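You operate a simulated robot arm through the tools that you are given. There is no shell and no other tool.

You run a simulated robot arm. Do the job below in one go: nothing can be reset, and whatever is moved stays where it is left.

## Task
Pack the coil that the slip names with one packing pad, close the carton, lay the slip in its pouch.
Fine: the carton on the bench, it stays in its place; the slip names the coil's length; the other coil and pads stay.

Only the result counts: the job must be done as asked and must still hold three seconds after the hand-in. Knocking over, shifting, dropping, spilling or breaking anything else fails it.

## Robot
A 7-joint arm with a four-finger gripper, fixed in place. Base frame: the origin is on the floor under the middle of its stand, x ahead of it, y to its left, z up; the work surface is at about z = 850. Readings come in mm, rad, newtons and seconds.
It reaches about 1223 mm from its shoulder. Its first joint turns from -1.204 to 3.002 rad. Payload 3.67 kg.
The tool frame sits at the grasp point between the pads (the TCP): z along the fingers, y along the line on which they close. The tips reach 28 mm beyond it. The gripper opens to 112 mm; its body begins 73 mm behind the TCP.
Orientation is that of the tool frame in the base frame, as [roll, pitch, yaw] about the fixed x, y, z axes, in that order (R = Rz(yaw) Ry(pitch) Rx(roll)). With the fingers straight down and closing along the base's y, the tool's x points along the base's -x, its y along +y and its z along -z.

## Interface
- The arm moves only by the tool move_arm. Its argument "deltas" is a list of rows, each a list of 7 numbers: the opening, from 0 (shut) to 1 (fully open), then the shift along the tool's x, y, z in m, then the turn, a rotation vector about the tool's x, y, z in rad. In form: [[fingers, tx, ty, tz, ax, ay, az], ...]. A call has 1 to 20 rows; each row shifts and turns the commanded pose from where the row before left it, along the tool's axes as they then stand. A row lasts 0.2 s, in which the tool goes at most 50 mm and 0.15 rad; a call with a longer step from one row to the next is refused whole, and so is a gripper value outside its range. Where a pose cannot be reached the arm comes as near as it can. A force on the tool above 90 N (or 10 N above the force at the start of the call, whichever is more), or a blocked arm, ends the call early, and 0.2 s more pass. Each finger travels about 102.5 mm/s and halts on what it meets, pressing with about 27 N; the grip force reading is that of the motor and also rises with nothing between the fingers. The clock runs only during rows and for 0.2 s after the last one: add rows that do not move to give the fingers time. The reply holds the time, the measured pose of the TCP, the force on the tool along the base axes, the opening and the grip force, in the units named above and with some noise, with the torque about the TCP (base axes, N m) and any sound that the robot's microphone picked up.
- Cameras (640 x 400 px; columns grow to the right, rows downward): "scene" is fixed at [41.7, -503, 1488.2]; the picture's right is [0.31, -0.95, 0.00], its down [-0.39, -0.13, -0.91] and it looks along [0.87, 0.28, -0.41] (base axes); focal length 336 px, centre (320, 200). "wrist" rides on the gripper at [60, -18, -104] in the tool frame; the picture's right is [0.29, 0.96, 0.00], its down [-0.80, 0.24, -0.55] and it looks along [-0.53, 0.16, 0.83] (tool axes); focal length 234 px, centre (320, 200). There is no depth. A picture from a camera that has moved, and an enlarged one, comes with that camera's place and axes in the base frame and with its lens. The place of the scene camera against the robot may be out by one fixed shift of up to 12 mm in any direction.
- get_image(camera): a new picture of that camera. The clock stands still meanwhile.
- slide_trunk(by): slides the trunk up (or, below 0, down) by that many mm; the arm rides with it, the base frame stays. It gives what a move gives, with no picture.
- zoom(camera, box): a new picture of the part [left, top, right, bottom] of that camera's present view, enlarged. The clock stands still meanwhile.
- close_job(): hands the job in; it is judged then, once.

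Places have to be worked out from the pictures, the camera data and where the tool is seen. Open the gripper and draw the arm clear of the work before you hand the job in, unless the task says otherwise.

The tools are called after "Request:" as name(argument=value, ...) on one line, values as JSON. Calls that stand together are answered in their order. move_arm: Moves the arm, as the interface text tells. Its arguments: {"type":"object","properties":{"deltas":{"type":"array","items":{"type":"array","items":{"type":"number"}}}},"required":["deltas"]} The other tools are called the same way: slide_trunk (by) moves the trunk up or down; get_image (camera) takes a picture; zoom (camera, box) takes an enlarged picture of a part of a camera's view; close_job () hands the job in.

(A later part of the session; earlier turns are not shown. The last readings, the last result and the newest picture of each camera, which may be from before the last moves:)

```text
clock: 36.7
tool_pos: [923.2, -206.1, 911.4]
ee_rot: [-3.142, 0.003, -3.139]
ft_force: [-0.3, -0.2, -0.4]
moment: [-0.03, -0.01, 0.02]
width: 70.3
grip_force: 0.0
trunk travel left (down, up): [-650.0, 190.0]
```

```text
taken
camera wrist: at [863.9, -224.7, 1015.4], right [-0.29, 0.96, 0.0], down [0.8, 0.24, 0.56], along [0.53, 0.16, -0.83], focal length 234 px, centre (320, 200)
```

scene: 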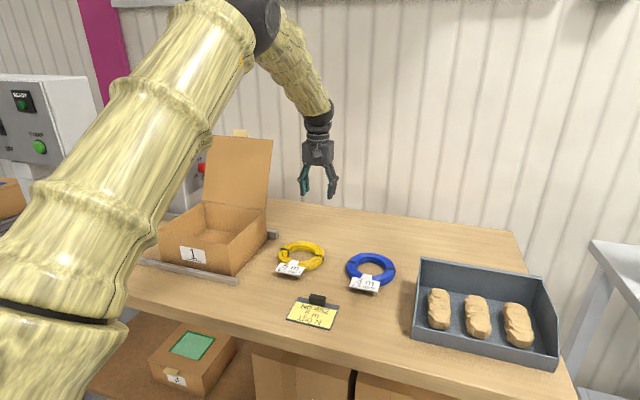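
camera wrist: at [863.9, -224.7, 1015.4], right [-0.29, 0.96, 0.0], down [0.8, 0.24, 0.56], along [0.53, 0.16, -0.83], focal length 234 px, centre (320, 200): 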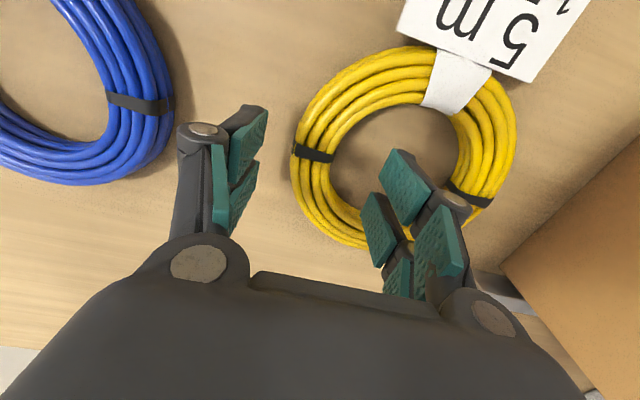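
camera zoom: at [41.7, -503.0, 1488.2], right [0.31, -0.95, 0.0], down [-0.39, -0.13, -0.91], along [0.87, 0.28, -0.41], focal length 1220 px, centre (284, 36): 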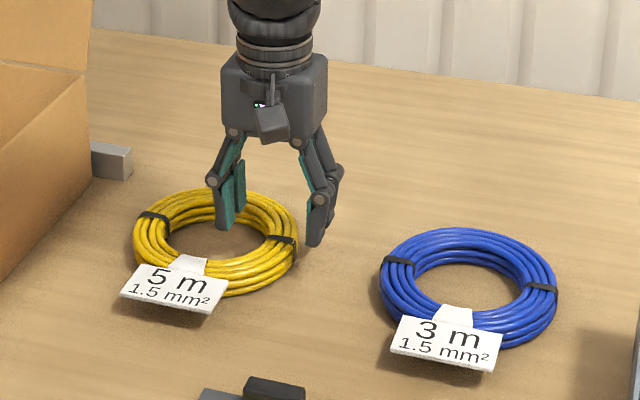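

Both finger pairs line up with the bundle. I lower the last 27 mm and close on it.

Request:
move_arm(deltas=[[0.625, 0, 0, 0.012, 0, 0, 0], [0.625, 0, 0, 0.01, 0, 0, 0], [0.625, 0, 0, 0.006, 0, 0, 0], [0.625, 0, 0, 0, 0, 0, 0]])

Request:
zoom(camera="scene", box=[250, 190, 410, 300])

```text
clock: 37.7
tool_pos: [922.1, -206.7, 885.2]
ee_rot: [3.139, 0.002, -3.141]
ft_force: [-0.2, -0.9, 0.3]
moment: [0.02, 0.02, 0.0]
width: 70.0
grip_force: 0.0
trunk travel left (down, up): [-650.0, 190.0]
```

```text
3.64 times, centred on (330, 245) of scene
camera zoom: at [41.7, -503.0, 1488.2], right [0.31, -0.95, 0.0], down [-0.39, -0.13, -0.91], along [0.87, 0.28, -0.41], focal length 1220 px, centre (284, 36)
```

zoom: 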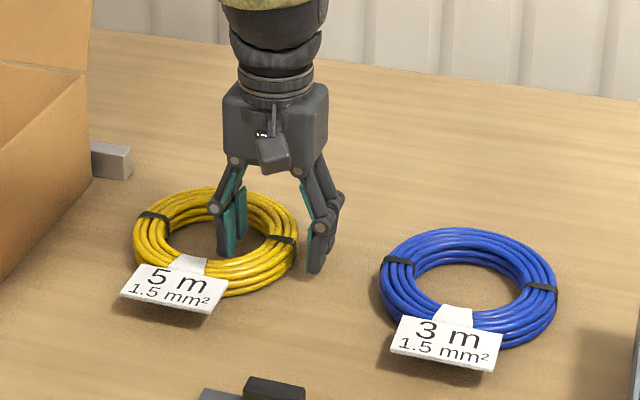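

The inner pair is inside the hole, the outer pair is outside, and there is no contact force. I close the fingers on the bundle.

Request:
move_arm(deltas=[[0.5, 0, 0, 0, 0, 0, 0], [0.4, 0, 0, 0, 0, 0, 0], [0.3, 0, 0, 0, 0, 0, 0], [0.15, 0, 0, 0, 0, 0, 0], [0.1, 0, 0, 0, 0, 0, 0], [0.1, 0, 0, 0, 0, 0, 0]])

Request:
zoom(camera="scene", box=[250, 190, 410, 300])

Request:
get_image(camera="wrist")

```text
clock: 39.1
tool_pos: [922.1, -206.4, 884.5]
ee_rot: [3.141, 0.002, -3.139]
ft_force: [-1.4, 1.2, 0.9]
moment: [0.06, 0.16, 0.01]
width: 35.2
grip_force: 26.7
trunk travel left (down, up): [-650.0, 190.0]
```

```text
3.64 times, centred on (330, 245) of scene
camera zoom: at [41.7, -503.0, 1488.2], right [0.31, -0.95, 0.0], down [-0.39, -0.13, -0.91], along [0.87, 0.28, -0.41], focal length 1220 px, centre (284, 36)
```

zoom: 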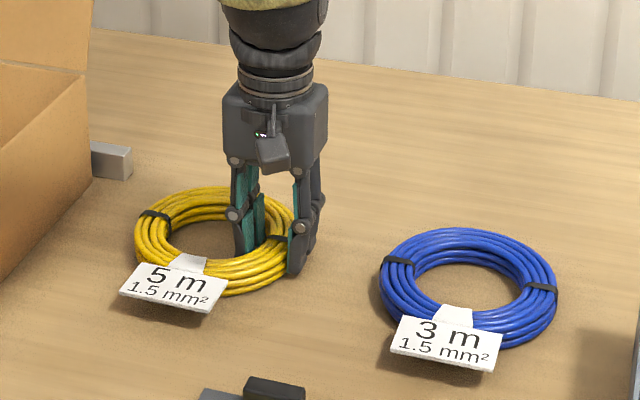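

```text
taken
camera wrist: at [863.0, -225.7, 988.4], right [-0.29, 0.96, 0.0], down [0.8, 0.24, 0.56], along [0.53, 0.16, -0.83], focal length 234 px, centre (320, 200)
```

wrist: 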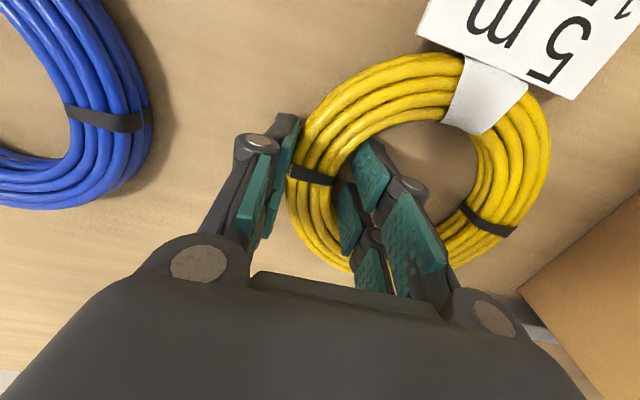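

The grip holds at 35 mm with 27 N. I lift gently and check that the coil comes with it.

Request:
move_arm(deltas=[[0.1, 0, 0, -0.01, 0, 0, 0], [0.1, 0, 0, -0.02, 0, 0, 0], [0.1, 0, 0, -0.03, 0, 0, 0], [0.1, 0, 0, -0.03, 0, 0, 0], [0.1, 0, 0, -0.03, 0, 0, 0], [0.1, 0, 0, 0, 0, 0, 0]])

Request:
zoom(camera="scene", box=[230, 130, 410, 300])

Request:
get_image(camera="wrist")

```text
clock: 40.5
tool_pos: [923.5, -206.6, 1003.6]
ee_rot: [3.139, 0.0, -3.139]
ft_force: [0.6, 0.0, -4.0]
moment: [-0.16, 0.01, -0.01]
width: 35.4
grip_force: 26.9
trunk travel left (down, up): [-650.0, 190.0]
```

```text
2.35 times, centred on (320, 215) of scene
camera zoom: at [41.7, -503.0, 1488.2], right [0.31, -0.95, 0.0], down [-0.39, -0.13, -0.91], along [0.87, 0.28, -0.41], focal length 789 px, centre (320, 165)
```

zoom: 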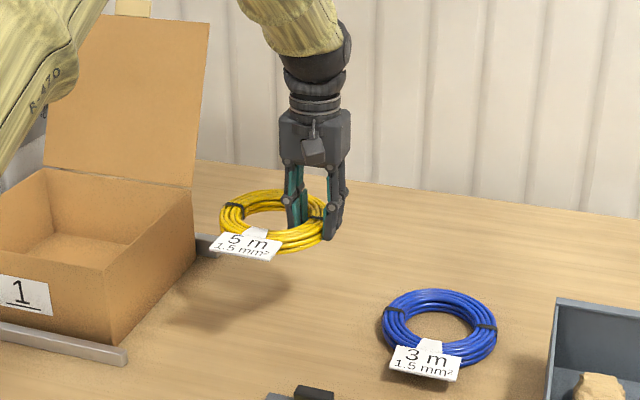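

```text
taken
camera wrist: at [864.7, -225.7, 1107.6], right [-0.29, 0.96, 0.0], down [0.8, 0.24, 0.55], along [0.53, 0.16, -0.83], focal length 234 px, centre (320, 200)
```

wrist: 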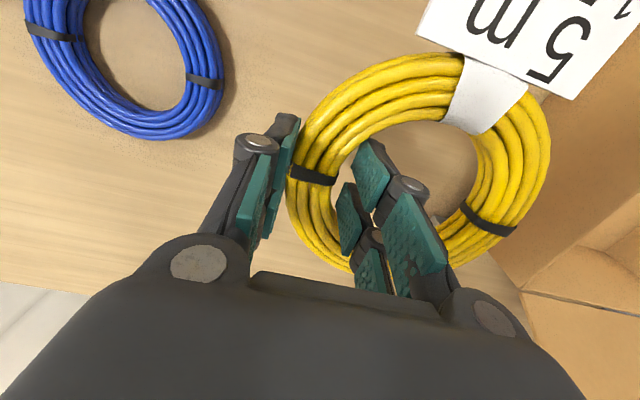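

The coil hangs level at about 4 N. I raise it above the carton's rim and carry it over the carton.

Request:
move_arm(deltas=[[0.1, 0, 0, -0.03, 0, 0, 0], [0.1, 0, 0, -0.04, 0, 0, 0], [0.1, 0.0023, 0.02, -0.005, 0, 0, 0], [0.1, 0.0046, 0.035, 0, 0, 0, 0], [0.1, 0.0046, 0.04, 0, 0, 0, 0], [0.1, 0.0046, 0.045, 0, 0, 0, 0], [0.1, 0.0046, 0.045, 0, 0, 0, 0], [0.1, 0.0046, 0.045, 0, 0, 0, 0], [0.1, 0.0046, 0.04, 0, 0, 0, 0], [0.1, 0.0023, 0.03, 0, 0, 0, 0], [0.1, 0, 0.015, 0, 0, 0, 0], [0.1, 0, 0, 0, 0, 0, 0]])

Request:
get_image(camera="scene")

Request:
get_image(camera="wrist")

```text
clock: 43.1
tool_pos: [889.7, 107.1, 1079.4]
ee_rot: [3.141, 0.001, -3.139]
ft_force: [-0.5, 0.9, -3.0]
moment: [-0.17, -0.01, -0.05]
width: 35.1
grip_force: 26.6
trunk travel left (down, up): [-650.0, 190.0]
```

```text
taken
```

scene: 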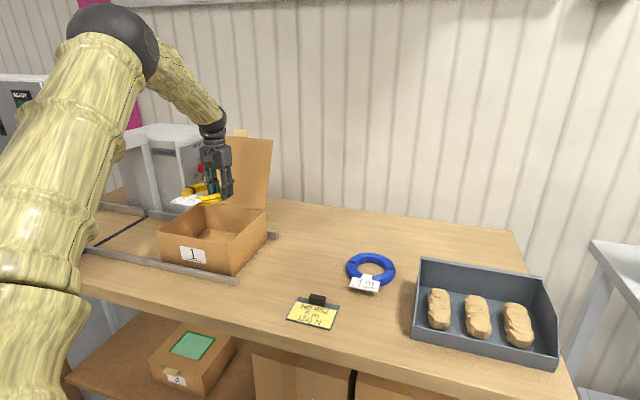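

```text
taken
camera wrist: at [830.5, 89.0, 1183.9], right [-0.29, 0.96, 0.0], down [0.8, 0.24, 0.55], along [0.53, 0.16, -0.83], focal length 234 px, centre (320, 200)
```

wrist: 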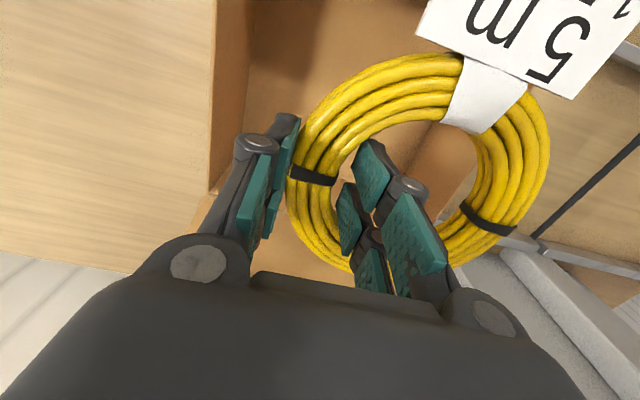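

The coil is over the carton with clearance on all sides. I shift 6 mm away from the front wall to clear the tag and lower it in.

Request:
move_arm(deltas=[[0.1, -0.003, 0.0005, 0.03, 0, 0, 0], [0.1, -0.003, 0.0005, 0.035, 0, 0, 0], [0.1, 0, 0, 0.035, 0, 0, 0], [0.1, 0, 0, 0.03, 0, 0, 0], [0.1, 0, 0, 0.025, 0, 0, 0], [0.1, 0, 0, 0.015, 0, 0, 0], [0.1, 0, 0, 0.01, 0, 0, 0], [0.1, 0, 0, 0, 0, 0, 0]])

Request:
zoom(camera="scene", box=[140, 150, 300, 290])

Request:
get_image(camera="wrist")

```text
clock: 44.9
tool_pos: [895.6, 110.1, 900.7]
ee_rot: [3.141, 0.002, -3.141]
ft_force: [0.0, 0.4, -3.0]
moment: [-0.16, -0.03, -0.01]
width: 35.0
grip_force: 27.4
trunk travel left (down, up): [-650.0, 190.0]
```

```text
2.86 times, centred on (220, 220) of scene
camera zoom: at [41.7, -503.0, 1488.2], right [0.31, -0.95, 0.0], down [-0.39, -0.13, -0.91], along [0.87, 0.28, -0.41], focal length 958 px, centre (606, 143)
```

zoom: 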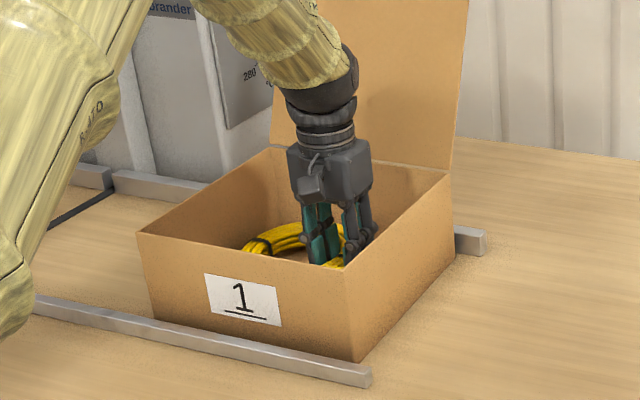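

```text
taken
camera wrist: at [836.3, 90.7, 1003.7], right [-0.29, 0.96, 0.0], down [0.8, 0.24, 0.56], along [0.53, 0.16, -0.83], focal length 234 px, centre (320, 200)
```

wrist: 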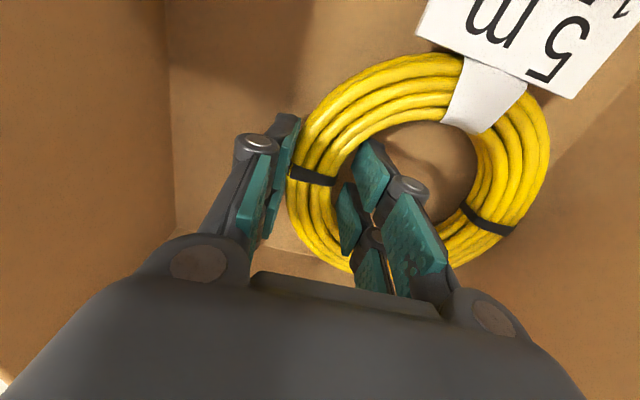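

The coil is inside with room on every side. I lower it the last few millimetres in small steps, watching the vertical force.

Request:
move_arm(deltas=[[0.1, 0, 0, 0.004, 0, 0, 0], [0.1, 0, 0, 0.004, 0, 0, 0], [0.1, 0, 0, 0.002, 0, 0, 0], [0.1, 0, 0, 0, 0, 0, 0]])

```text
clock: 45.9
tool_pos: [895.1, 110.0, 891.2]
ee_rot: [3.139, 0.002, -3.139]
ft_force: [0.3, 0.2, -1.7]
moment: [0.05, -0.02, -0.06]
width: 35.1
grip_force: 26.7
trunk travel left (down, up): [-650.0, 190.0]
```

The vertical force and moment have dropped, so the coil is starting to touch the floor. I go 2 mm further and open gently to release.

Request:
move_arm(deltas=[[0.1, 0, 0, 0.002, 0, 0, 0], [0.1, 0, 0, 0, 0, 0, 0], [0.35, 0, 0, 0, 0, 0, 0], [0.45, 0, 0, 0, 0, 0, 0], [0.55, 0, 0, 0, 0, 0, 0], [0.6, 0, 0, 0, 0, 0, 0], [0.6, 0, 0, 0, 0, 0, 0]])

Request:
get_image(camera="wrist")

```text
clock: 47.5
tool_pos: [895.2, 109.1, 887.8]
ee_rot: [3.141, 0.003, -3.141]
ft_force: [0.3, -0.8, -0.1]
moment: [-0.03, 0.01, 0.05]
width: 66.9
grip_force: 0.0
trunk travel left (down, up): [-650.0, 190.0]
```

```text
taken
camera wrist: at [836.2, 90.4, 992.0], right [-0.29, 0.96, 0.0], down [0.8, 0.24, 0.56], along [0.53, 0.16, -0.83], focal length 234 px, centre (320, 200)
```

wrist: 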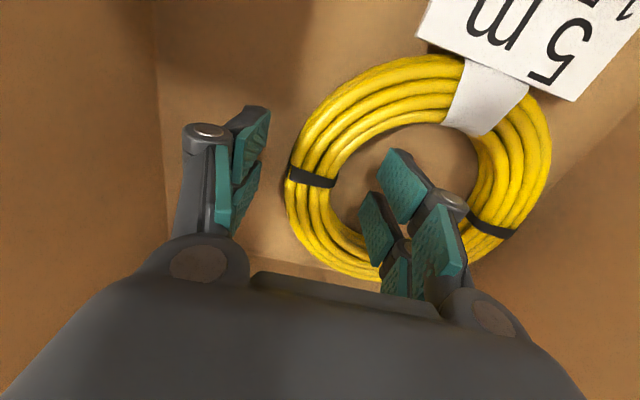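

The coil lies flat in the carton and the fingers are free. I lift straight out.

Request:
move_arm(deltas=[[0.6, 0, 0, -0.02, 0, 0, 0], [0.6, 0, 0, -0.04, 0, 0, 0], [0.6, 0, 0, -0.045, 0, 0, 0], [0.6, 0, 0, -0.045, 0, 0, 0], [0.6, 0, 0, -0.045, 0, 0, 0], [0.6, 0, 0, -0.045, 0, 0, 0]])

Request:
zoom(camera="scene", box=[140, 150, 300, 290])

Request:
get_image(camera="wrist")

```text
clock: 48.9
tool_pos: [893.4, 109.0, 1131.2]
ee_rot: [3.141, 0.002, -3.14]
ft_force: [0.3, -0.2, 0.0]
moment: [0.03, -0.02, 0.0]
width: 67.4
grip_force: 0.0
trunk travel left (down, up): [-650.0, 190.0]
```

```text
2.86 times, centred on (220, 220) of scene
camera zoom: at [41.7, -503.0, 1488.2], right [0.31, -0.95, 0.0], down [-0.39, -0.13, -0.91], along [0.87, 0.28, -0.41], focal length 958 px, centre (606, 143)
```

zoom: 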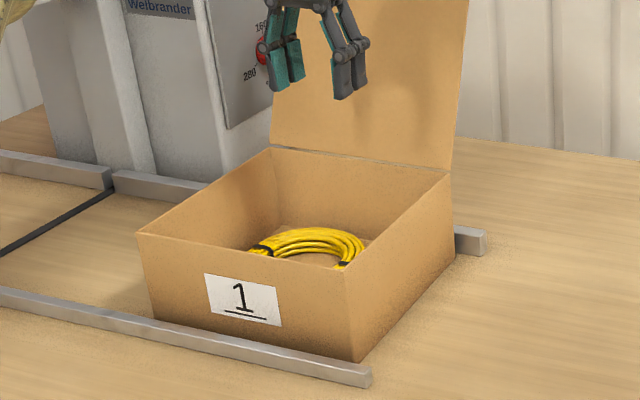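

```text
taken
camera wrist: at [834.8, 90.5, 1233.0], right [-0.29, 0.96, 0.0], down [0.8, 0.24, 0.56], along [0.53, 0.16, -0.83], focal length 234 px, centre (320, 200)
```

wrist: 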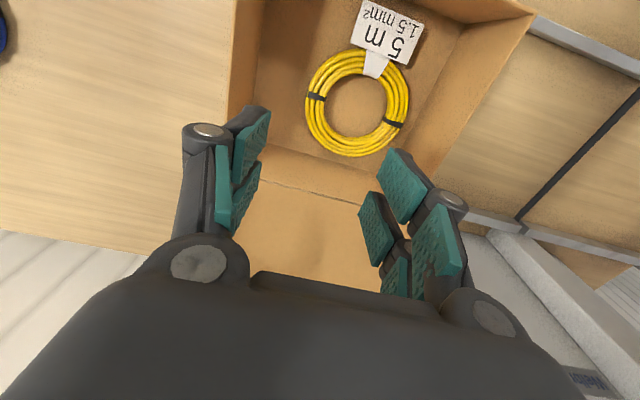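

The coil lies flat inside. Next I move over the tray to look at the packing pads from above. The middle pad, near (790, -684), seems to have the most room around it.

Request:
move_arm(deltas=[[0.625, 0.00572, -0.03, -0.001, 0, 0, 0], [0.625, 0.00572, -0.0447, -0.001, 0, 0, 0], [0.625, 0.00572, -0.0447, -0.001, 0, 0, 0], [0.625, 0.00572, -0.0447, -0.001, 0, 0, 0], [0.625, 0.00572, -0.0447, -0.001, 0, 0, 0], [0.625, 0.00572, -0.0447, -0.001, 0, 0, 0], [0.625, 0.00572, -0.0447, -0.001, 0, 0, 0], [0.625, 0.00572, -0.0447, -0.001, 0, 0, 0], [0.625, 0.00572, -0.0447, -0.001, 0, 0, 0], [0.625, 0.00572, -0.0447, -0.001, 0, 0, 0], [0.625, 0.00572, -0.0447, -0.001, 0, 0, 0], [0.625, 0.00572, -0.0447, -0.001, 0, 0, 0], [0.625, 0.00572, -0.0447, -0.001, 0, 0, 0], [0.625, 0.00572, -0.0447, -0.001, 0, 0, 0], [0.625, 0.00572, -0.0447, -0.001, 0, 0, 0], [0.625, 0.00572, -0.0447, -0.001, 0, 0, 0], [0.625, 0.00572, -0.0447, -0.001, 0, 0, 0], [0.625, 0.00572, -0.0447, -0.001, 0, 0, 0]])

Request:
get_image(camera="wrist")

Request:
get_image(camera="scene")

```text
clock: 52.7
tool_pos: [794.6, -683.6, 1141.5]
ee_rot: [3.139, 0.003, -3.14]
ft_force: [0.4, -0.8, 1.6]
moment: [0.07, 0.02, -0.01]
width: 70.0
grip_force: 0.1
trunk travel left (down, up): [-650.0, 190.0]
```

```text
taken
camera wrist: at [735.5, -702.4, 1245.5], right [-0.29, 0.96, 0.0], down [0.8, 0.24, 0.56], along [0.53, 0.16, -0.83], focal length 234 px, centre (320, 200)
```

wrist: 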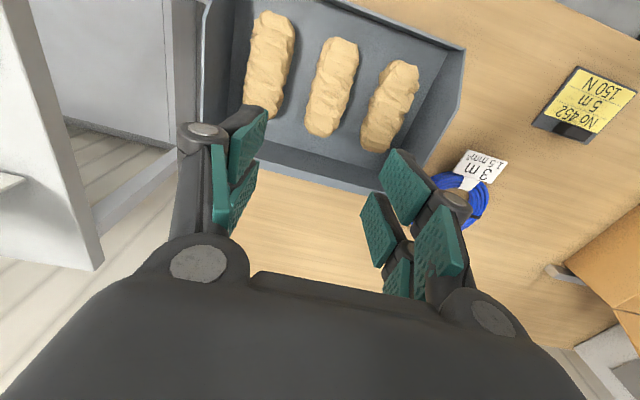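

```text
taken
```

scene: 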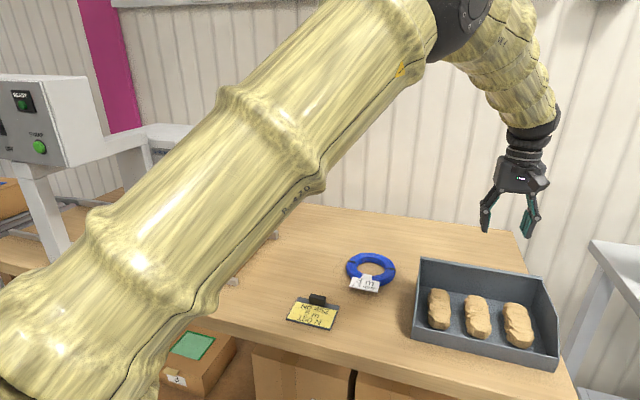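

The three pads are well visible from above. I zoom in to measure their widths, directions and gaps.

Request:
zoom(camera="wrist", box=[200, 0, 470, 190])

```text
2.11 times, centred on (335, 95) of wrist
camera zoom: at [735.5, -702.4, 1245.5], right [-0.29, 0.96, 0.0], down [0.8, 0.24, 0.56], along [0.53, 0.16, -0.83], focal length 493 px, centre (288, 421)
```

zoom: 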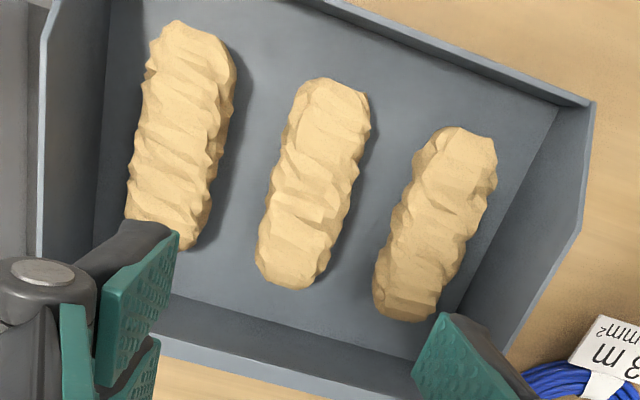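

The middle pad spans x 724–854, y -694 to -646, and its neighbours are about 43 mm away on each side. With a 70 mm opening the fingers fit between, so I centre over the pad and go down part of the way.

Request:
move_arm(deltas=[[0.625, 0.0056, 0.0136, 0.01, 0, 0, 0], [0.625, 0, 0, 0.04, 0, 0, 0], [0.625, 0, 0, 0.045, 0, 0, 0], [0.625, 0, 0, 0.045, 0, 0, 0], [0.625, 0, 0, 0.04, 0, 0, 0], [0.625, 0, 0, 0.025, 0, 0, 0], [0.625, 0, 0, 0, 0, 0, 0]])

Request:
get_image(camera="wrist")

Request:
zoom(camera="scene", box=[400, 200, 580, 380])

```text
clock: 54.3
tool_pos: [788.8, -665.0, 941.1]
ee_rot: [3.141, 0.001, -3.14]
ft_force: [0.6, -0.1, -0.6]
moment: [0.0, -0.01, -0.01]
width: 70.0
grip_force: 0.0
trunk travel left (down, up): [-650.0, 190.0]
```

```text
taken
camera wrist: at [730.4, -684.7, 1044.5], right [-0.29, 0.96, 0.0], down [0.8, 0.24, 0.56], along [0.53, 0.16, -0.83], focal length 234 px, centre (320, 200)
```

wrist: 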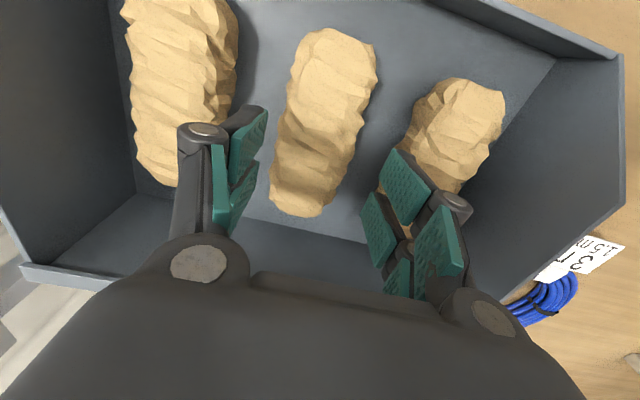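

```text
2.22 times, centred on (490, 290) of scene
camera zoom: at [41.7, -503.0, 1488.2], right [0.31, -0.95, 0.0], down [-0.39, -0.13, -0.91], along [0.87, 0.28, -0.41], focal length 746 px, centre (-58, 0)
```

zoom: 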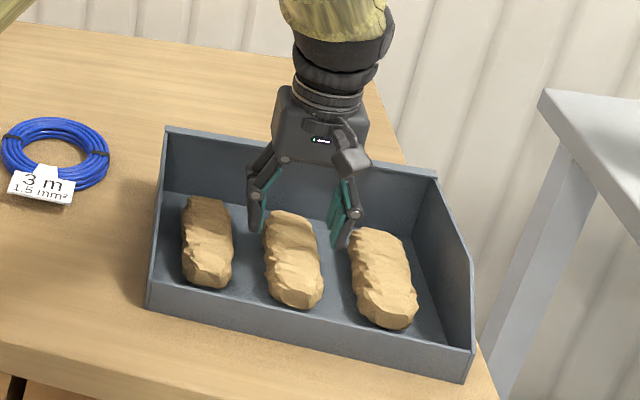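

The pad's centre is at y ≈ -670, so I shift 4 mm, widen slightly to 76 mm and descend around it in short steps.

Request:
move_arm(deltas=[[0.68, 0, -0.004, 0, 0, 0, 0], [0.68, 0, 0, 0.015, 0, 0, 0], [0.68, 0, 0, 0.015, 0, 0, 0], [0.68, 0, 0, 0.015, 0, 0, 0], [0.68, 0, 0, 0.008, 0, 0, 0], [0.68, 0, 0, 0, 0, 0, 0]])

Request:
get_image(camera="wrist")

Request:
zoom(camera="scene", box=[400, 200, 580, 380])

```text
clock: 55.7
tool_pos: [787.9, -670.2, 887.2]
ee_rot: [3.139, 0.002, -3.141]
ft_force: [1.1, 0.5, 0.9]
moment: [0.0, -0.03, 0.0]
width: 76.3
grip_force: 0.0
trunk travel left (down, up): [-650.0, 190.0]
```

```text
taken
camera wrist: at [729.0, -689.7, 991.0], right [-0.29, 0.96, 0.0], down [0.8, 0.24, 0.56], along [0.53, 0.16, -0.83], focal length 234 px, centre (320, 200)
```

wrist: 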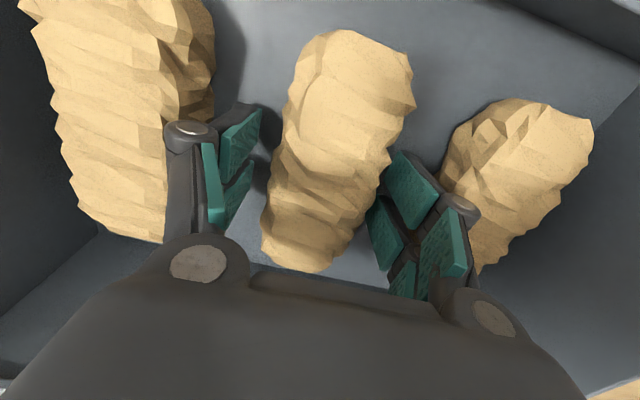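

```text
2.22 times, centred on (490, 290) of scene
camera zoom: at [41.7, -503.0, 1488.2], right [0.31, -0.95, 0.0], down [-0.39, -0.13, -0.91], along [0.87, 0.28, -0.41], focal length 746 px, centre (-58, 0)
```

zoom: 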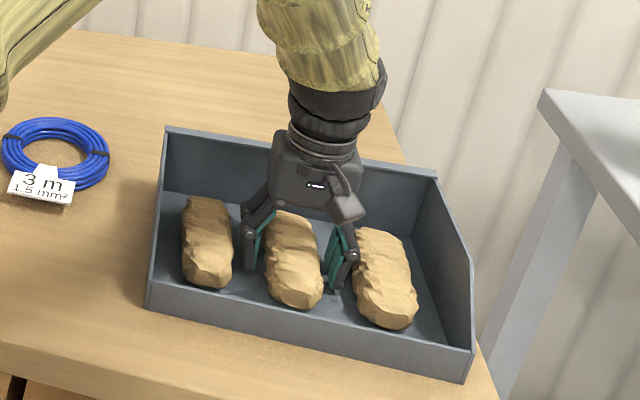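

The fingers straddle the middle pad, no contact force shows, and the neighbours haven't moved. I close on it.

Request:
move_arm(deltas=[[0.55, 0, 0, 0, 0, 0, 0], [0.45, 0, 0, 0, 0, 0, 0], [0.35, 0, 0, 0, 0, 0, 0], [0.2, 0, 0, 0, 0, 0, 0], [0.1, 0, 0, 0, 0, 0, 0], [0.1, 0, 0, 0, 0, 0, 0]])

Request:
get_image(camera="wrist")

Request:
zoom(camera="scene", box=[400, 200, 580, 380])

```text
clock: 57.1
tool_pos: [788.1, -669.8, 887.2]
ee_rot: [3.139, 0.003, -3.139]
ft_force: [-0.3, -0.2, -0.9]
moment: [0.01, 0.0, 0.02]
width: 57.3
grip_force: 26.8
trunk travel left (down, up): [-650.0, 190.0]
```

```text
taken
camera wrist: at [729.0, -689.8, 991.0], right [-0.29, 0.96, 0.0], down [0.8, 0.24, 0.56], along [0.53, 0.16, -0.83], focal length 234 px, centre (320, 200)
```

wrist: 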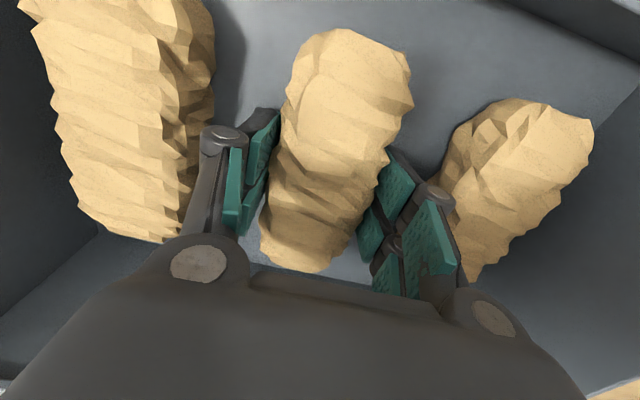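

```text
2.22 times, centred on (490, 290) of scene
camera zoom: at [41.7, -503.0, 1488.2], right [0.31, -0.95, 0.0], down [-0.39, -0.13, -0.91], along [0.87, 0.28, -0.41], focal length 746 px, centre (-58, 0)
```

zoom: 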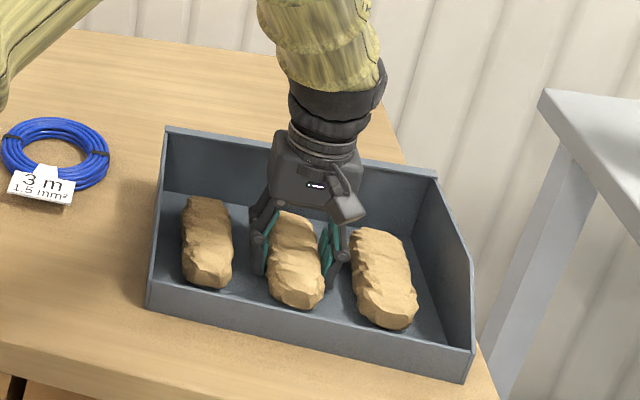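

The pad is gripped at 57 mm with 27 N. I lift straight up.

Request:
move_arm(deltas=[[0.1, 0, 0, -0.01, 0, 0, 0], [0.1, 0, 0, -0.025, 0, 0, 0], [0.1, 0, 0, -0.04, 0, 0, 0], [0.1, 0, 0, -0.045, 0, 0, 0], [0.1, 0, 0, -0.045, 0, 0, 0], [0.1, 0, 0, -0.045, 0, 0, 0], [0.1, 0, 0, 0, 0, 0, 0]])

Request:
get_image(camera="scene")

Request:
get_image(camera="wrist")

```text
clock: 58.7
tool_pos: [788.0, -673.2, 1092.9]
ee_rot: [3.14, -0.001, -3.14]
ft_force: [0.3, 0.4, -0.6]
moment: [-0.01, 0.02, 0.01]
width: 56.9
grip_force: 27.1
trunk travel left (down, up): [-650.0, 190.0]
```

```text
taken
```

scene: 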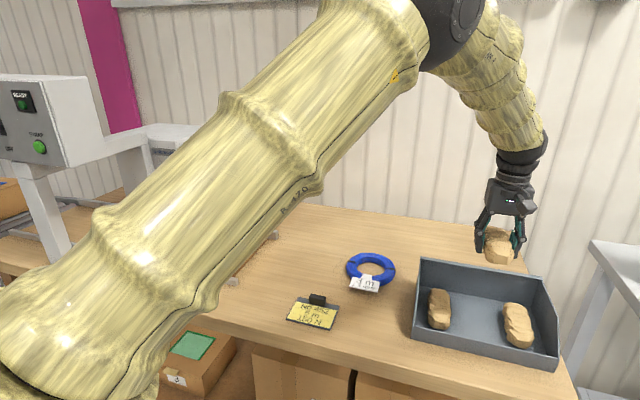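

```text
taken
camera wrist: at [729.9, -692.5, 1197.2], right [-0.29, 0.96, 0.0], down [0.8, 0.24, 0.55], along [0.53, 0.16, -0.83], focal length 234 px, centre (320, 200)
```

wrist: 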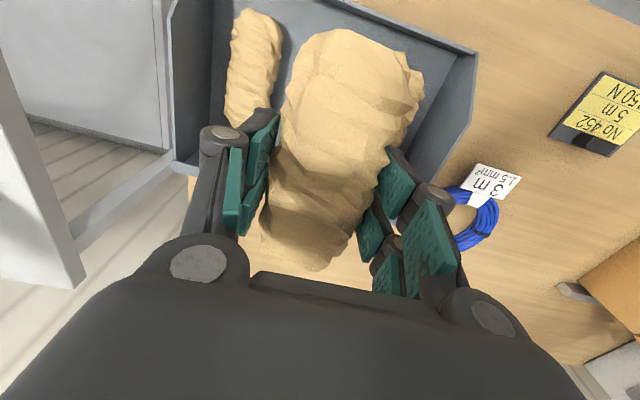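

The pad is held and the other two stay put. I carry it at height to above the coil in the carton.

Request:
move_arm(deltas=[[0.1, -0.00525, 0.025, 0, 0, 0, 0], [0.1, -0.00525, 0.0435, 0, 0, 0, 0], [0.1, -0.00525, 0.0435, 0, 0, 0, 0], [0.1, -0.00525, 0.0435, 0, 0, 0, 0], [0.1, -0.00525, 0.0435, 0, 0, 0, 0], [0.1, -0.00525, 0.0435, 0, 0, 0, 0], [0.1, -0.00525, 0.0435, 0, 0, 0, 0], [0.1, -0.00525, 0.0435, 0, 0, 0, 0], [0.1, -0.00525, 0.0435, 0, 0, 0, 0], [0.1, -0.00525, 0.0435, 0, 0, 0, 0], [0.1, -0.00525, 0.0435, 0, 0, 0, 0], [0.1, -0.00525, 0.0435, 0, 0, 0, 0], [0.1, -0.00525, 0.0435, 0, 0, 0, 0], [0.1, -0.00525, 0.0435, 0, 0, 0, 0], [0.1, -0.00525, 0.0435, 0, 0, 0, 0], [0.1, -0.00525, 0.0435, 0, 0, 0, 0], [0.1, -0.00525, 0.0435, 0, 0, 0, 0], [0.1, -0.00525, 0.0435, 0, 0, 0, 0], [0.1, -0.00525, 0.04, 0, 0, 0, 0], [0.1, -0.00525, 0.0315, 0, 0, 0, 0]])

Request:
get_image(camera="scene")

Request:
get_image(camera="wrist")

```text
clock: 62.9
tool_pos: [896.7, 156.0, 1098.9]
ee_rot: [3.13, 0.0, 3.132]
ft_force: [-0.5, -0.2, -0.5]
moment: [-0.02, 0.01, 0.0]
width: 57.1
grip_force: 27.0
trunk travel left (down, up): [-650.0, 190.0]
```

```text
taken
```

scene: 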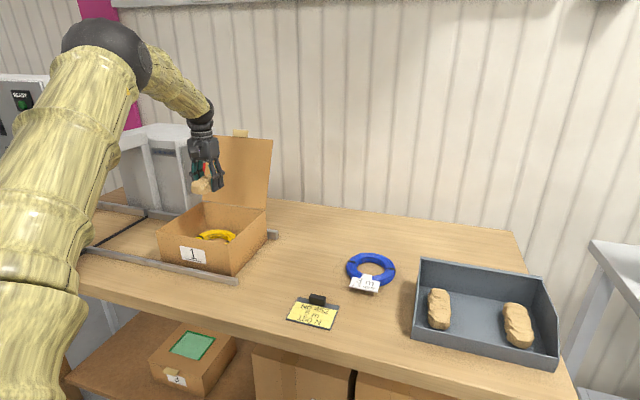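

```text
taken
camera wrist: at [838.0, 136.8, 1203.4], right [-0.28, 0.96, 0.01], down [0.8, 0.23, 0.56], along [0.53, 0.16, -0.83], focal length 234 px, centre (320, 200)
```

wrist: 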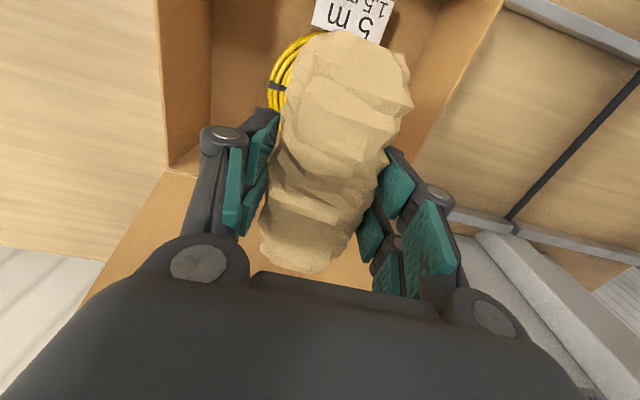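

The pad is above the coil. I centre it over the ring and lower it into the carton.

Request:
move_arm(deltas=[[0.1, 0.0025, 0.0035, 0.025, 0, 0, 0], [0.1, 0.0025, 0.0035, 0.035, 0, 0, 0], [0.1, 0, 0, 0.04, 0, 0, 0], [0.1, 0, 0, 0.03, 0, 0, 0], [0.1, 0, 0, 0.02, 0, 0, 0], [0.1, 0, 0, 0.012, 0, 0, 0], [0.1, 0, 0, 0, 0, 0, 0]])

Request:
zoom(camera="scene", box=[140, 150, 300, 290])

Request:
get_image(camera="wrist")

```text
clock: 64.5
tool_pos: [885.1, 174.5, 935.4]
ee_rot: [-3.141, 0.002, -3.14]
ft_force: [-0.5, -0.2, -0.2]
moment: [-0.01, -0.01, 0.03]
width: 56.9
grip_force: 27.2
trunk travel left (down, up): [-650.0, 190.0]
```

```text
2.86 times, centred on (220, 220) of scene
camera zoom: at [41.7, -503.0, 1488.2], right [0.31, -0.95, 0.0], down [-0.39, -0.13, -0.91], along [0.87, 0.28, -0.41], focal length 958 px, centre (606, 143)
```

zoom: 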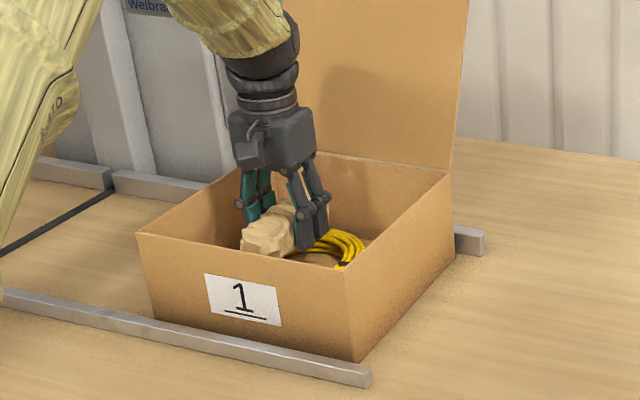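

```text
taken
camera wrist: at [826.2, 155.0, 1039.5], right [-0.29, 0.96, 0.0], down [0.8, 0.24, 0.56], along [0.53, 0.16, -0.83], focal length 234 px, centre (320, 200)
```

wrist: 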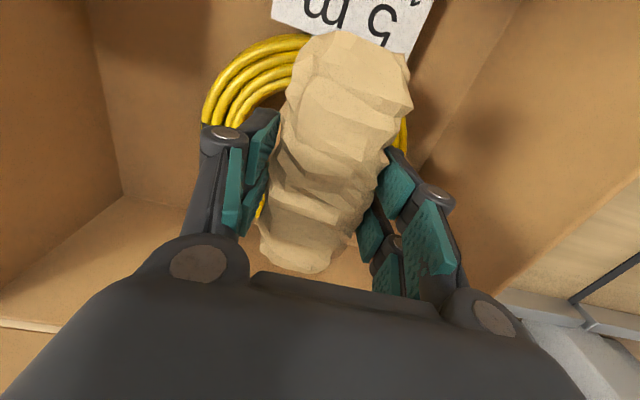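

The arm had lagged, so the pad sits about 9 mm too far in +y. I correct it over the ring centre at (893, 165) and lower in small steps.

Request:
move_arm(deltas=[[0.1, -0.004, -0.0045, 0, 0, 0, 0], [0.1, -0.004, -0.0045, 0, 0, 0, 0], [0.1, 0, 0, 0, 0, 0, 0], [0.1, 0, 0, 0.006, 0, 0, 0], [0.1, 0, 0, 0.004, 0, 0, 0], [0.1, 0, 0, 0.002, 0, 0, 0], [0.1, 0, 0, 0, 0, 0, 0]])

```text
clock: 66.1
tool_pos: [894.3, 164.0, 923.6]
ee_rot: [-3.14, 0.002, -3.139]
ft_force: [0.2, 1.4, -0.1]
moment: [-0.01, 0.01, 0.02]
width: 57.2
grip_force: 27.2
trunk travel left (down, up): [-650.0, 190.0]
```

Request:
zoom(camera="wrist", box=[160, 0, 460, 300])

Request:
move_arm(deltas=[[0.1, 0, 0, 0.002, 0, 0, 0], [0.1, 0, 0, 0.002, 0, 0, 0], [0.1, 0, 0, 0, 0, 0, 0]])

```text
1.33 times, centred on (310, 150) of wrist
camera zoom: at [834.7, 144.6, 1028.1], right [-0.29, 0.96, 0.0], down [0.8, 0.24, 0.56], along [0.53, 0.16, -0.83], focal length 312 px, centre (333, 267)
```

zoom: 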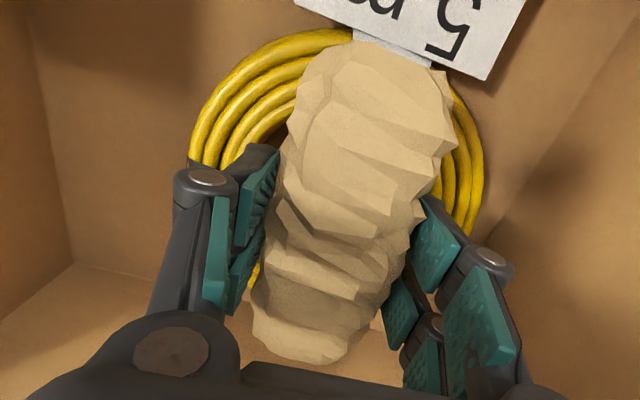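

```text
clock: 66.9
tool_pos: [894.0, 162.7, 919.5]
ee_rot: [-3.141, 0.003, -3.14]
ft_force: [-0.1, -0.8, -0.8]
moment: [-0.03, -0.03, 0.03]
width: 57.2
grip_force: 26.8
trunk travel left (down, up): [-650.0, 190.0]
```

The pad is centred over the ring and there is still no clear contact. I lower a few millimetres more, watching the force.

Request:
move_arm(deltas=[[0.1, 0, 0, 0.002, 0, 0, 0], [0.1, 0, 0, 0.002, 0, 0, 0], [0.1, 0, 0, 0, 0, 0, 0]])

```text
clock: 67.7
tool_pos: [893.5, 164.3, 917.2]
ee_rot: [-3.14, 0.002, -3.142]
ft_force: [0.0, -0.3, -0.7]
moment: [-0.01, 0.04, 0.02]
width: 57.1
grip_force: 26.8
trunk travel left (down, up): [-650.0, 190.0]
```

Still no contact, so I go 3 mm lower and read the force again.

Request:
move_arm(deltas=[[0.1, 0, 0, 0.0015, 0, 0, 0], [0.1, 0, 0, 0.0015, 0, 0, 0], [0.1, 0, 0, 0, 0, 0, 0]])

```text
clock: 68.5
tool_pos: [894.1, 164.1, 913.3]
ee_rot: [3.141, 0.001, -3.14]
ft_force: [-0.4, -0.4, 0.0]
moment: [-0.02, 0.05, 0.0]
width: 57.2
grip_force: 27.4
trunk travel left (down, up): [-650.0, 190.0]
```

The vertical force has gone to zero, so the pad is about touching the ring. I open slowly to release it.

Request:
move_arm(deltas=[[0.52, 0, 0, 0, 0, 0, 0], [0.56, 0, 0, 0, 0, 0, 0], [0.62, 0, 0, 0, 0, 0, 0], [0.68, 0, 0, 0, 0, 0, 0], [0.68, 0, 0, 0, 0, 0, 0]])

Request:
get_image(camera="wrist")

Request:
zoom(camera="scene", box=[140, 150, 300, 290])

```text
clock: 69.7
tool_pos: [893.8, 164.1, 913.8]
ee_rot: [-3.14, 0.002, -3.138]
ft_force: [-0.8, 0.5, 0.2]
moment: [0.0, -0.01, 0.02]
width: 75.9
grip_force: 0.0
trunk travel left (down, up): [-650.0, 190.0]
```

```text
taken
camera wrist: at [834.7, 144.3, 1017.2], right [-0.29, 0.96, 0.0], down [0.8, 0.24, 0.56], along [0.53, 0.16, -0.83], focal length 234 px, centre (320, 200)
```

wrist: 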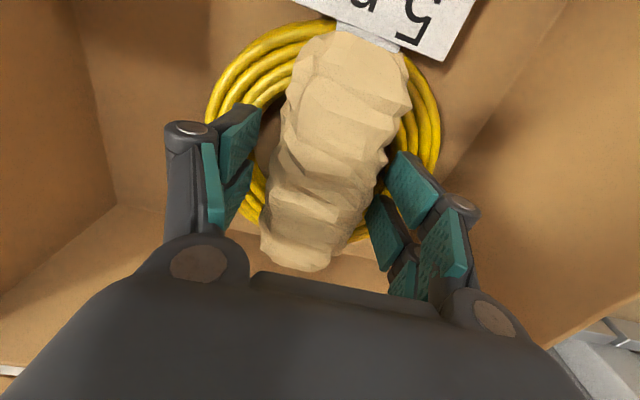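

```text
2.86 times, centred on (220, 220) of scene
camera zoom: at [41.7, -503.0, 1488.2], right [0.31, -0.95, 0.0], down [-0.39, -0.13, -0.91], along [0.87, 0.28, -0.41], focal length 958 px, centre (606, 143)
```

zoom: 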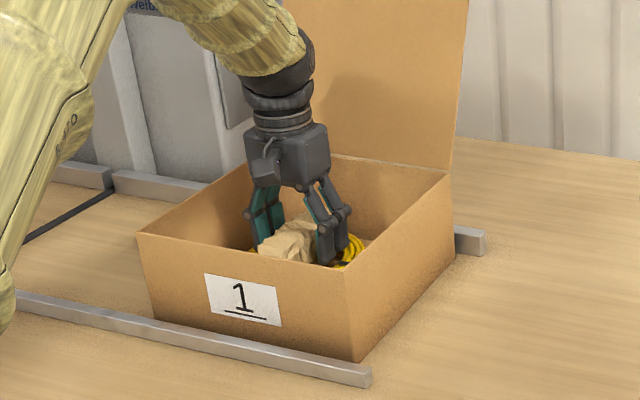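

The pad now lies on the coil inside the carton. I lift straight out, well above the rim.

Request:
move_arm(deltas=[[0.68, 0, 0, -0.015, 0, 0, 0], [0.68, 0, 0, -0.03, 0, 0, 0], [0.68, 0, 0, -0.045, 0, 0, 0], [0.68, 0, 0, -0.045, 0, 0, 0], [0.68, 0.01, -0.004, -0.045, 0, 0, 0], [0.68, 0.01, -0.004, -0.045, 0, 0, 0], [0.68, 0.01, -0.004, -0.02, 0, 0, 0], [0.68, 0, 0, 0, 0, 0, 0]])

Request:
get_image(camera="wrist")

Request:
get_image(camera="scene")

```text
clock: 71.5
tool_pos: [871.4, 137.5, 1146.8]
ee_rot: [3.13, -0.02, 3.125]
ft_force: [0.7, -0.5, 0.9]
moment: [-0.02, 0.02, -0.03]
width: 75.9
grip_force: 0.0
trunk travel left (down, up): [-650.0, 190.0]
```

```text
taken
camera wrist: at [813.4, 117.3, 1250.9], right [-0.27, 0.96, 0.02], down [0.81, 0.22, 0.54], along [0.52, 0.16, -0.84], focal length 234 px, centre (320, 200)
```

wrist: 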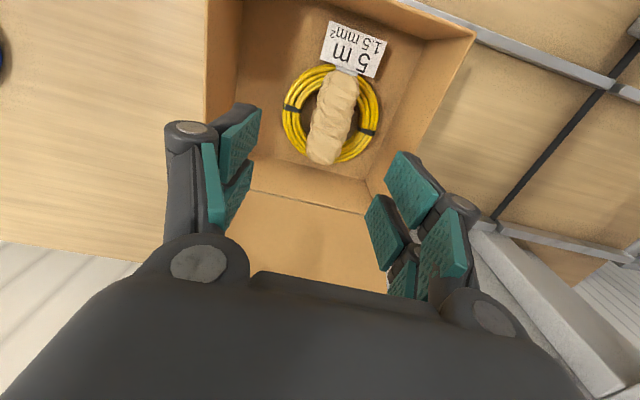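

```text
taken
```

scene: 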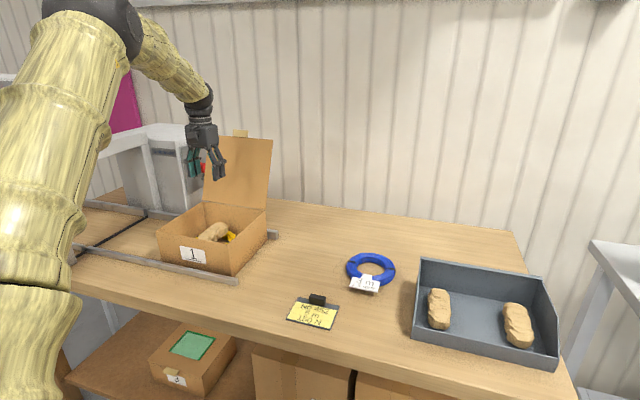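

Coil and pad are neatly in the carton. To close the lid I plan to grip the tab by its side edges with the fingers pitched down 50°, so I raise the trunk, pitch forward and look at the tab.

Request:
slide_trunk(by=190)

Request:
move_arm(deltas=[[0.8, 0, 0, 0.03, 0, -0.1396, 0], [0.8, 0, 0, 0.03, 0, -0.1396, 0], [0.8, 0, 0, 0.02, 0, -0.1396, 0], [0.8, 0, 0, 0, 0, -0.1396, 0], [0.8, 0, 0, 0, 0, -0.1396, 0], [0.8, 0, 0, 0, 0, 0, 0], [0.8, 0, 0, 0, 0, 0, 0]])

Request:
get_image(camera="wrist")

Request:
get_image(camera="scene")

```text
clock: 73.5
tool_pos: [871.2, 137.1, 1344.5]
ee_rot: [3.126, -0.012, 3.125]
ft_force: [0.1, 0.4, 0.0]
moment: [0.02, 0.01, -0.01]
width: 76.2
grip_force: 0.0
trunk travel left (down, up): [-840.0, 0.0]
```

```text
clock: 74.7
tool_pos: [865.7, 115.1, 1166.2]
ee_rot: [3.078, 0.495, 3.038]
ft_force: [0.3, 0.5, -0.1]
moment: [-0.02, -0.03, -0.01]
width: 89.6
grip_force: 0.0
trunk travel left (down, up): [-840.0, 0.0]
stopped in row 5: the arm was blocked; the commanded pose is now the measured one
```

```text
taken
camera wrist: at [764.5, 101.1, 1228.1], right [-0.18, 0.98, -0.08], down [0.45, 0.16, 0.88], along [0.87, 0.12, -0.47], focal length 234 px, centre (320, 200)
```

wrist: 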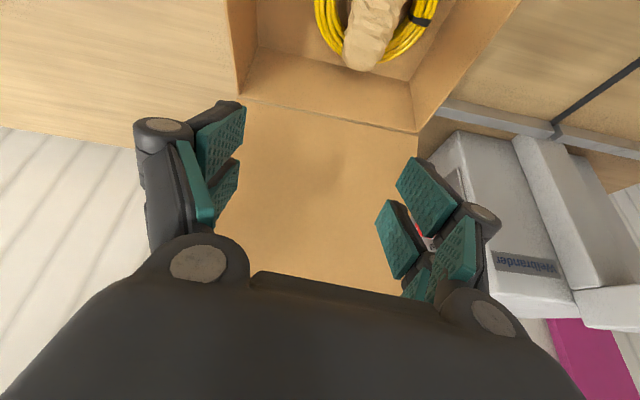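

```text
taken
```

scene: 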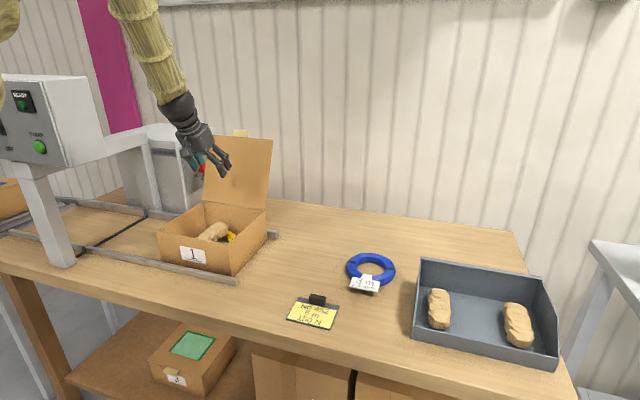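

The arm stopped early with no contact force, and the pose lagged behind the command. I hold still to let it settle and re-read.

Request:
move_arm(deltas=[[0.8, 0, 0, 0, 0, 0, 0], [0.8, 0, 0, 0, 0, 0, 0], [0.8, 0, 0, 0, 0, 0, 0]])

Request:
get_image(camera="scene")

```text
clock: 75.5
tool_pos: [866.6, 116.8, 1167.3]
ee_rot: [3.079, 0.496, 3.04]
ft_force: [0.2, -0.1, 0.2]
moment: [0.03, -0.03, -0.02]
width: 89.6
grip_force: 0.0
trunk travel left (down, up): [-840.0, 0.0]
```

```text
taken
```

scene: 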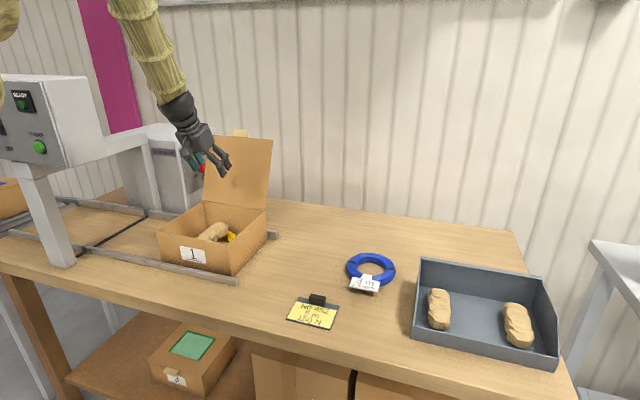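

The arm is steady. I align the tool exactly, pitched 50° and square to the carton, and rise to look at the tab between the fingers.

Request:
move_arm(deltas=[[0.8, 0, 0, 0, 0.0025, -0.1, -0.0452], [0.8, 0, 0, 0, 0.0025, -0.1, -0.0452], [0.8, -0.0254, 0.008, -0.0235, 0, 0, 0], [0.8, -0.0254, 0.008, -0.0235, 0, 0, 0], [0.8, -0.0254, 0.008, -0.0235, 0, 0, 0], [0.8, 0, 0, 0, 0, 0, 0], [0.8, 0, 0, 0, 0, 0, 0]])

Request:
get_image(camera="wrist")

Request:
get_image(camera="scene")

```text
clock: 76.8
tool_pos: [866.7, 118.3, 1163.8]
ee_rot: [3.114, 0.555, 3.095]
ft_force: [0.5, 0.0, 0.0]
moment: [0.01, 0.04, 0.02]
width: 89.4
grip_force: 0.1
trunk travel left (down, up): [-840.0, 0.0]
stopped in row 6: the arm was blocked; the commanded pose is now the measured one
```

```text
taken
camera wrist: at [760.5, 102.2, 1219.3], right [-0.21, 0.97, -0.13], down [0.39, 0.21, 0.9], along [0.89, 0.14, -0.42], focal length 234 px, centre (320, 200)
```

wrist: 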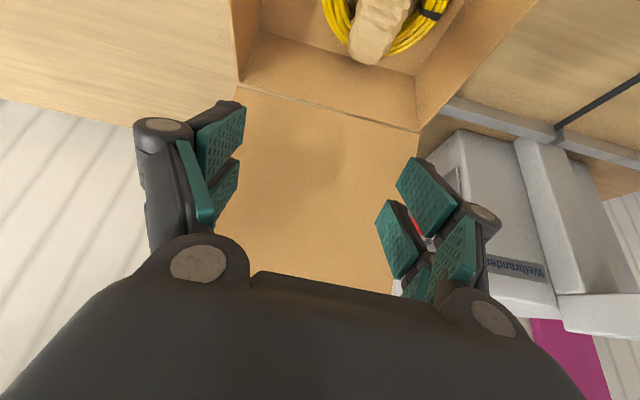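

```text
taken
```

scene: 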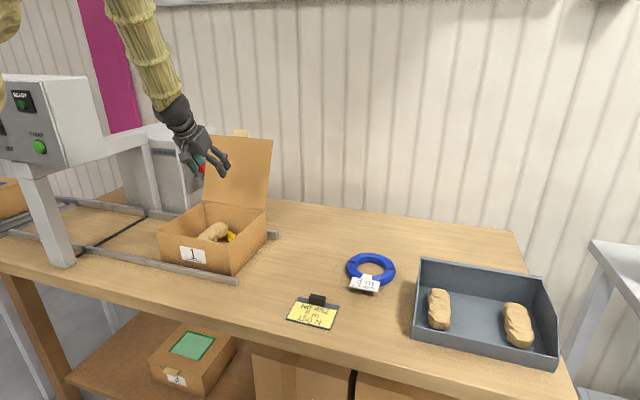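

Something is holding the arm, although the tool shows no force. I zoom in on the gripper, carton and arm to see what is close.

Request:
zoom(camera="scene", box=[80, 0, 300, 220])

Request:
zoom(camera="scene", box=[0, 0, 160, 120])

```text
1.82 times, centred on (190, 110) of scene
camera zoom: at [41.7, -503.0, 1488.2], right [0.31, -0.95, 0.0], down [-0.39, -0.13, -0.91], along [0.87, 0.28, -0.41], focal length 610 px, centre (556, 364)
```

zoom: 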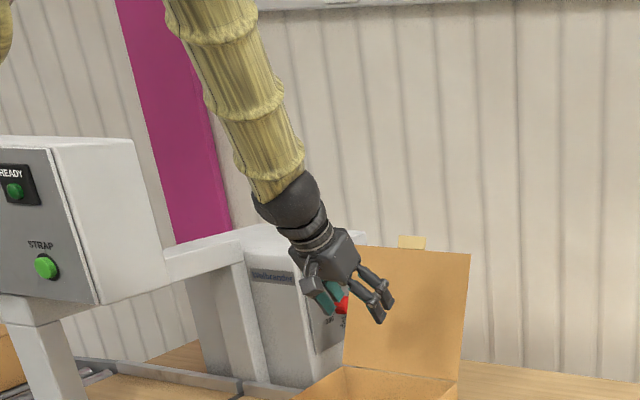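

```text
3.33 times, centred on (80, 60) of scene
camera zoom: at [41.7, -503.0, 1488.2], right [0.31, -0.95, 0.0], down [-0.39, -0.13, -0.91], along [0.87, 0.28, -0.41], focal length 1118 px, centre (1120, 667)
```

zoom: 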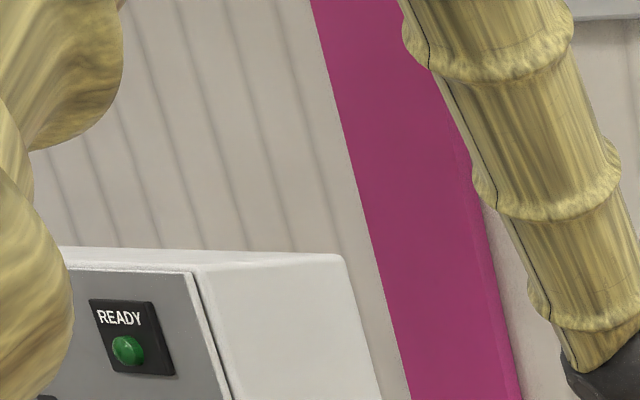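

The gripper is clear of everything I can see, so the restraint is probably higher up the arm at this trunk height. I test a small retreat towards the robot and see how it follows.

Request:
move_arm(deltas=[[0.8, 0.017, 0, -0.01, 0, 0, 0], [0.8, 0.017, 0, -0.01, 0, 0, 0], [0.8, 0.017, 0, -0.01, 0, 0, 0], [0.8, 0, 0, 0, 0, 0, 0]])

```text
clock: 78.0
tool_pos: [801.3, 96.1, 1114.6]
ee_rot: [3.069, 0.465, 3.018]
ft_force: [-0.9, 0.4, -0.3]
moment: [-0.02, 0.0, 0.01]
width: 89.7
grip_force: 0.1
trunk travel left (down, up): [-840.0, 0.0]
stopped in row 4: the arm was blocked; the commanded pose is now the measured one
```

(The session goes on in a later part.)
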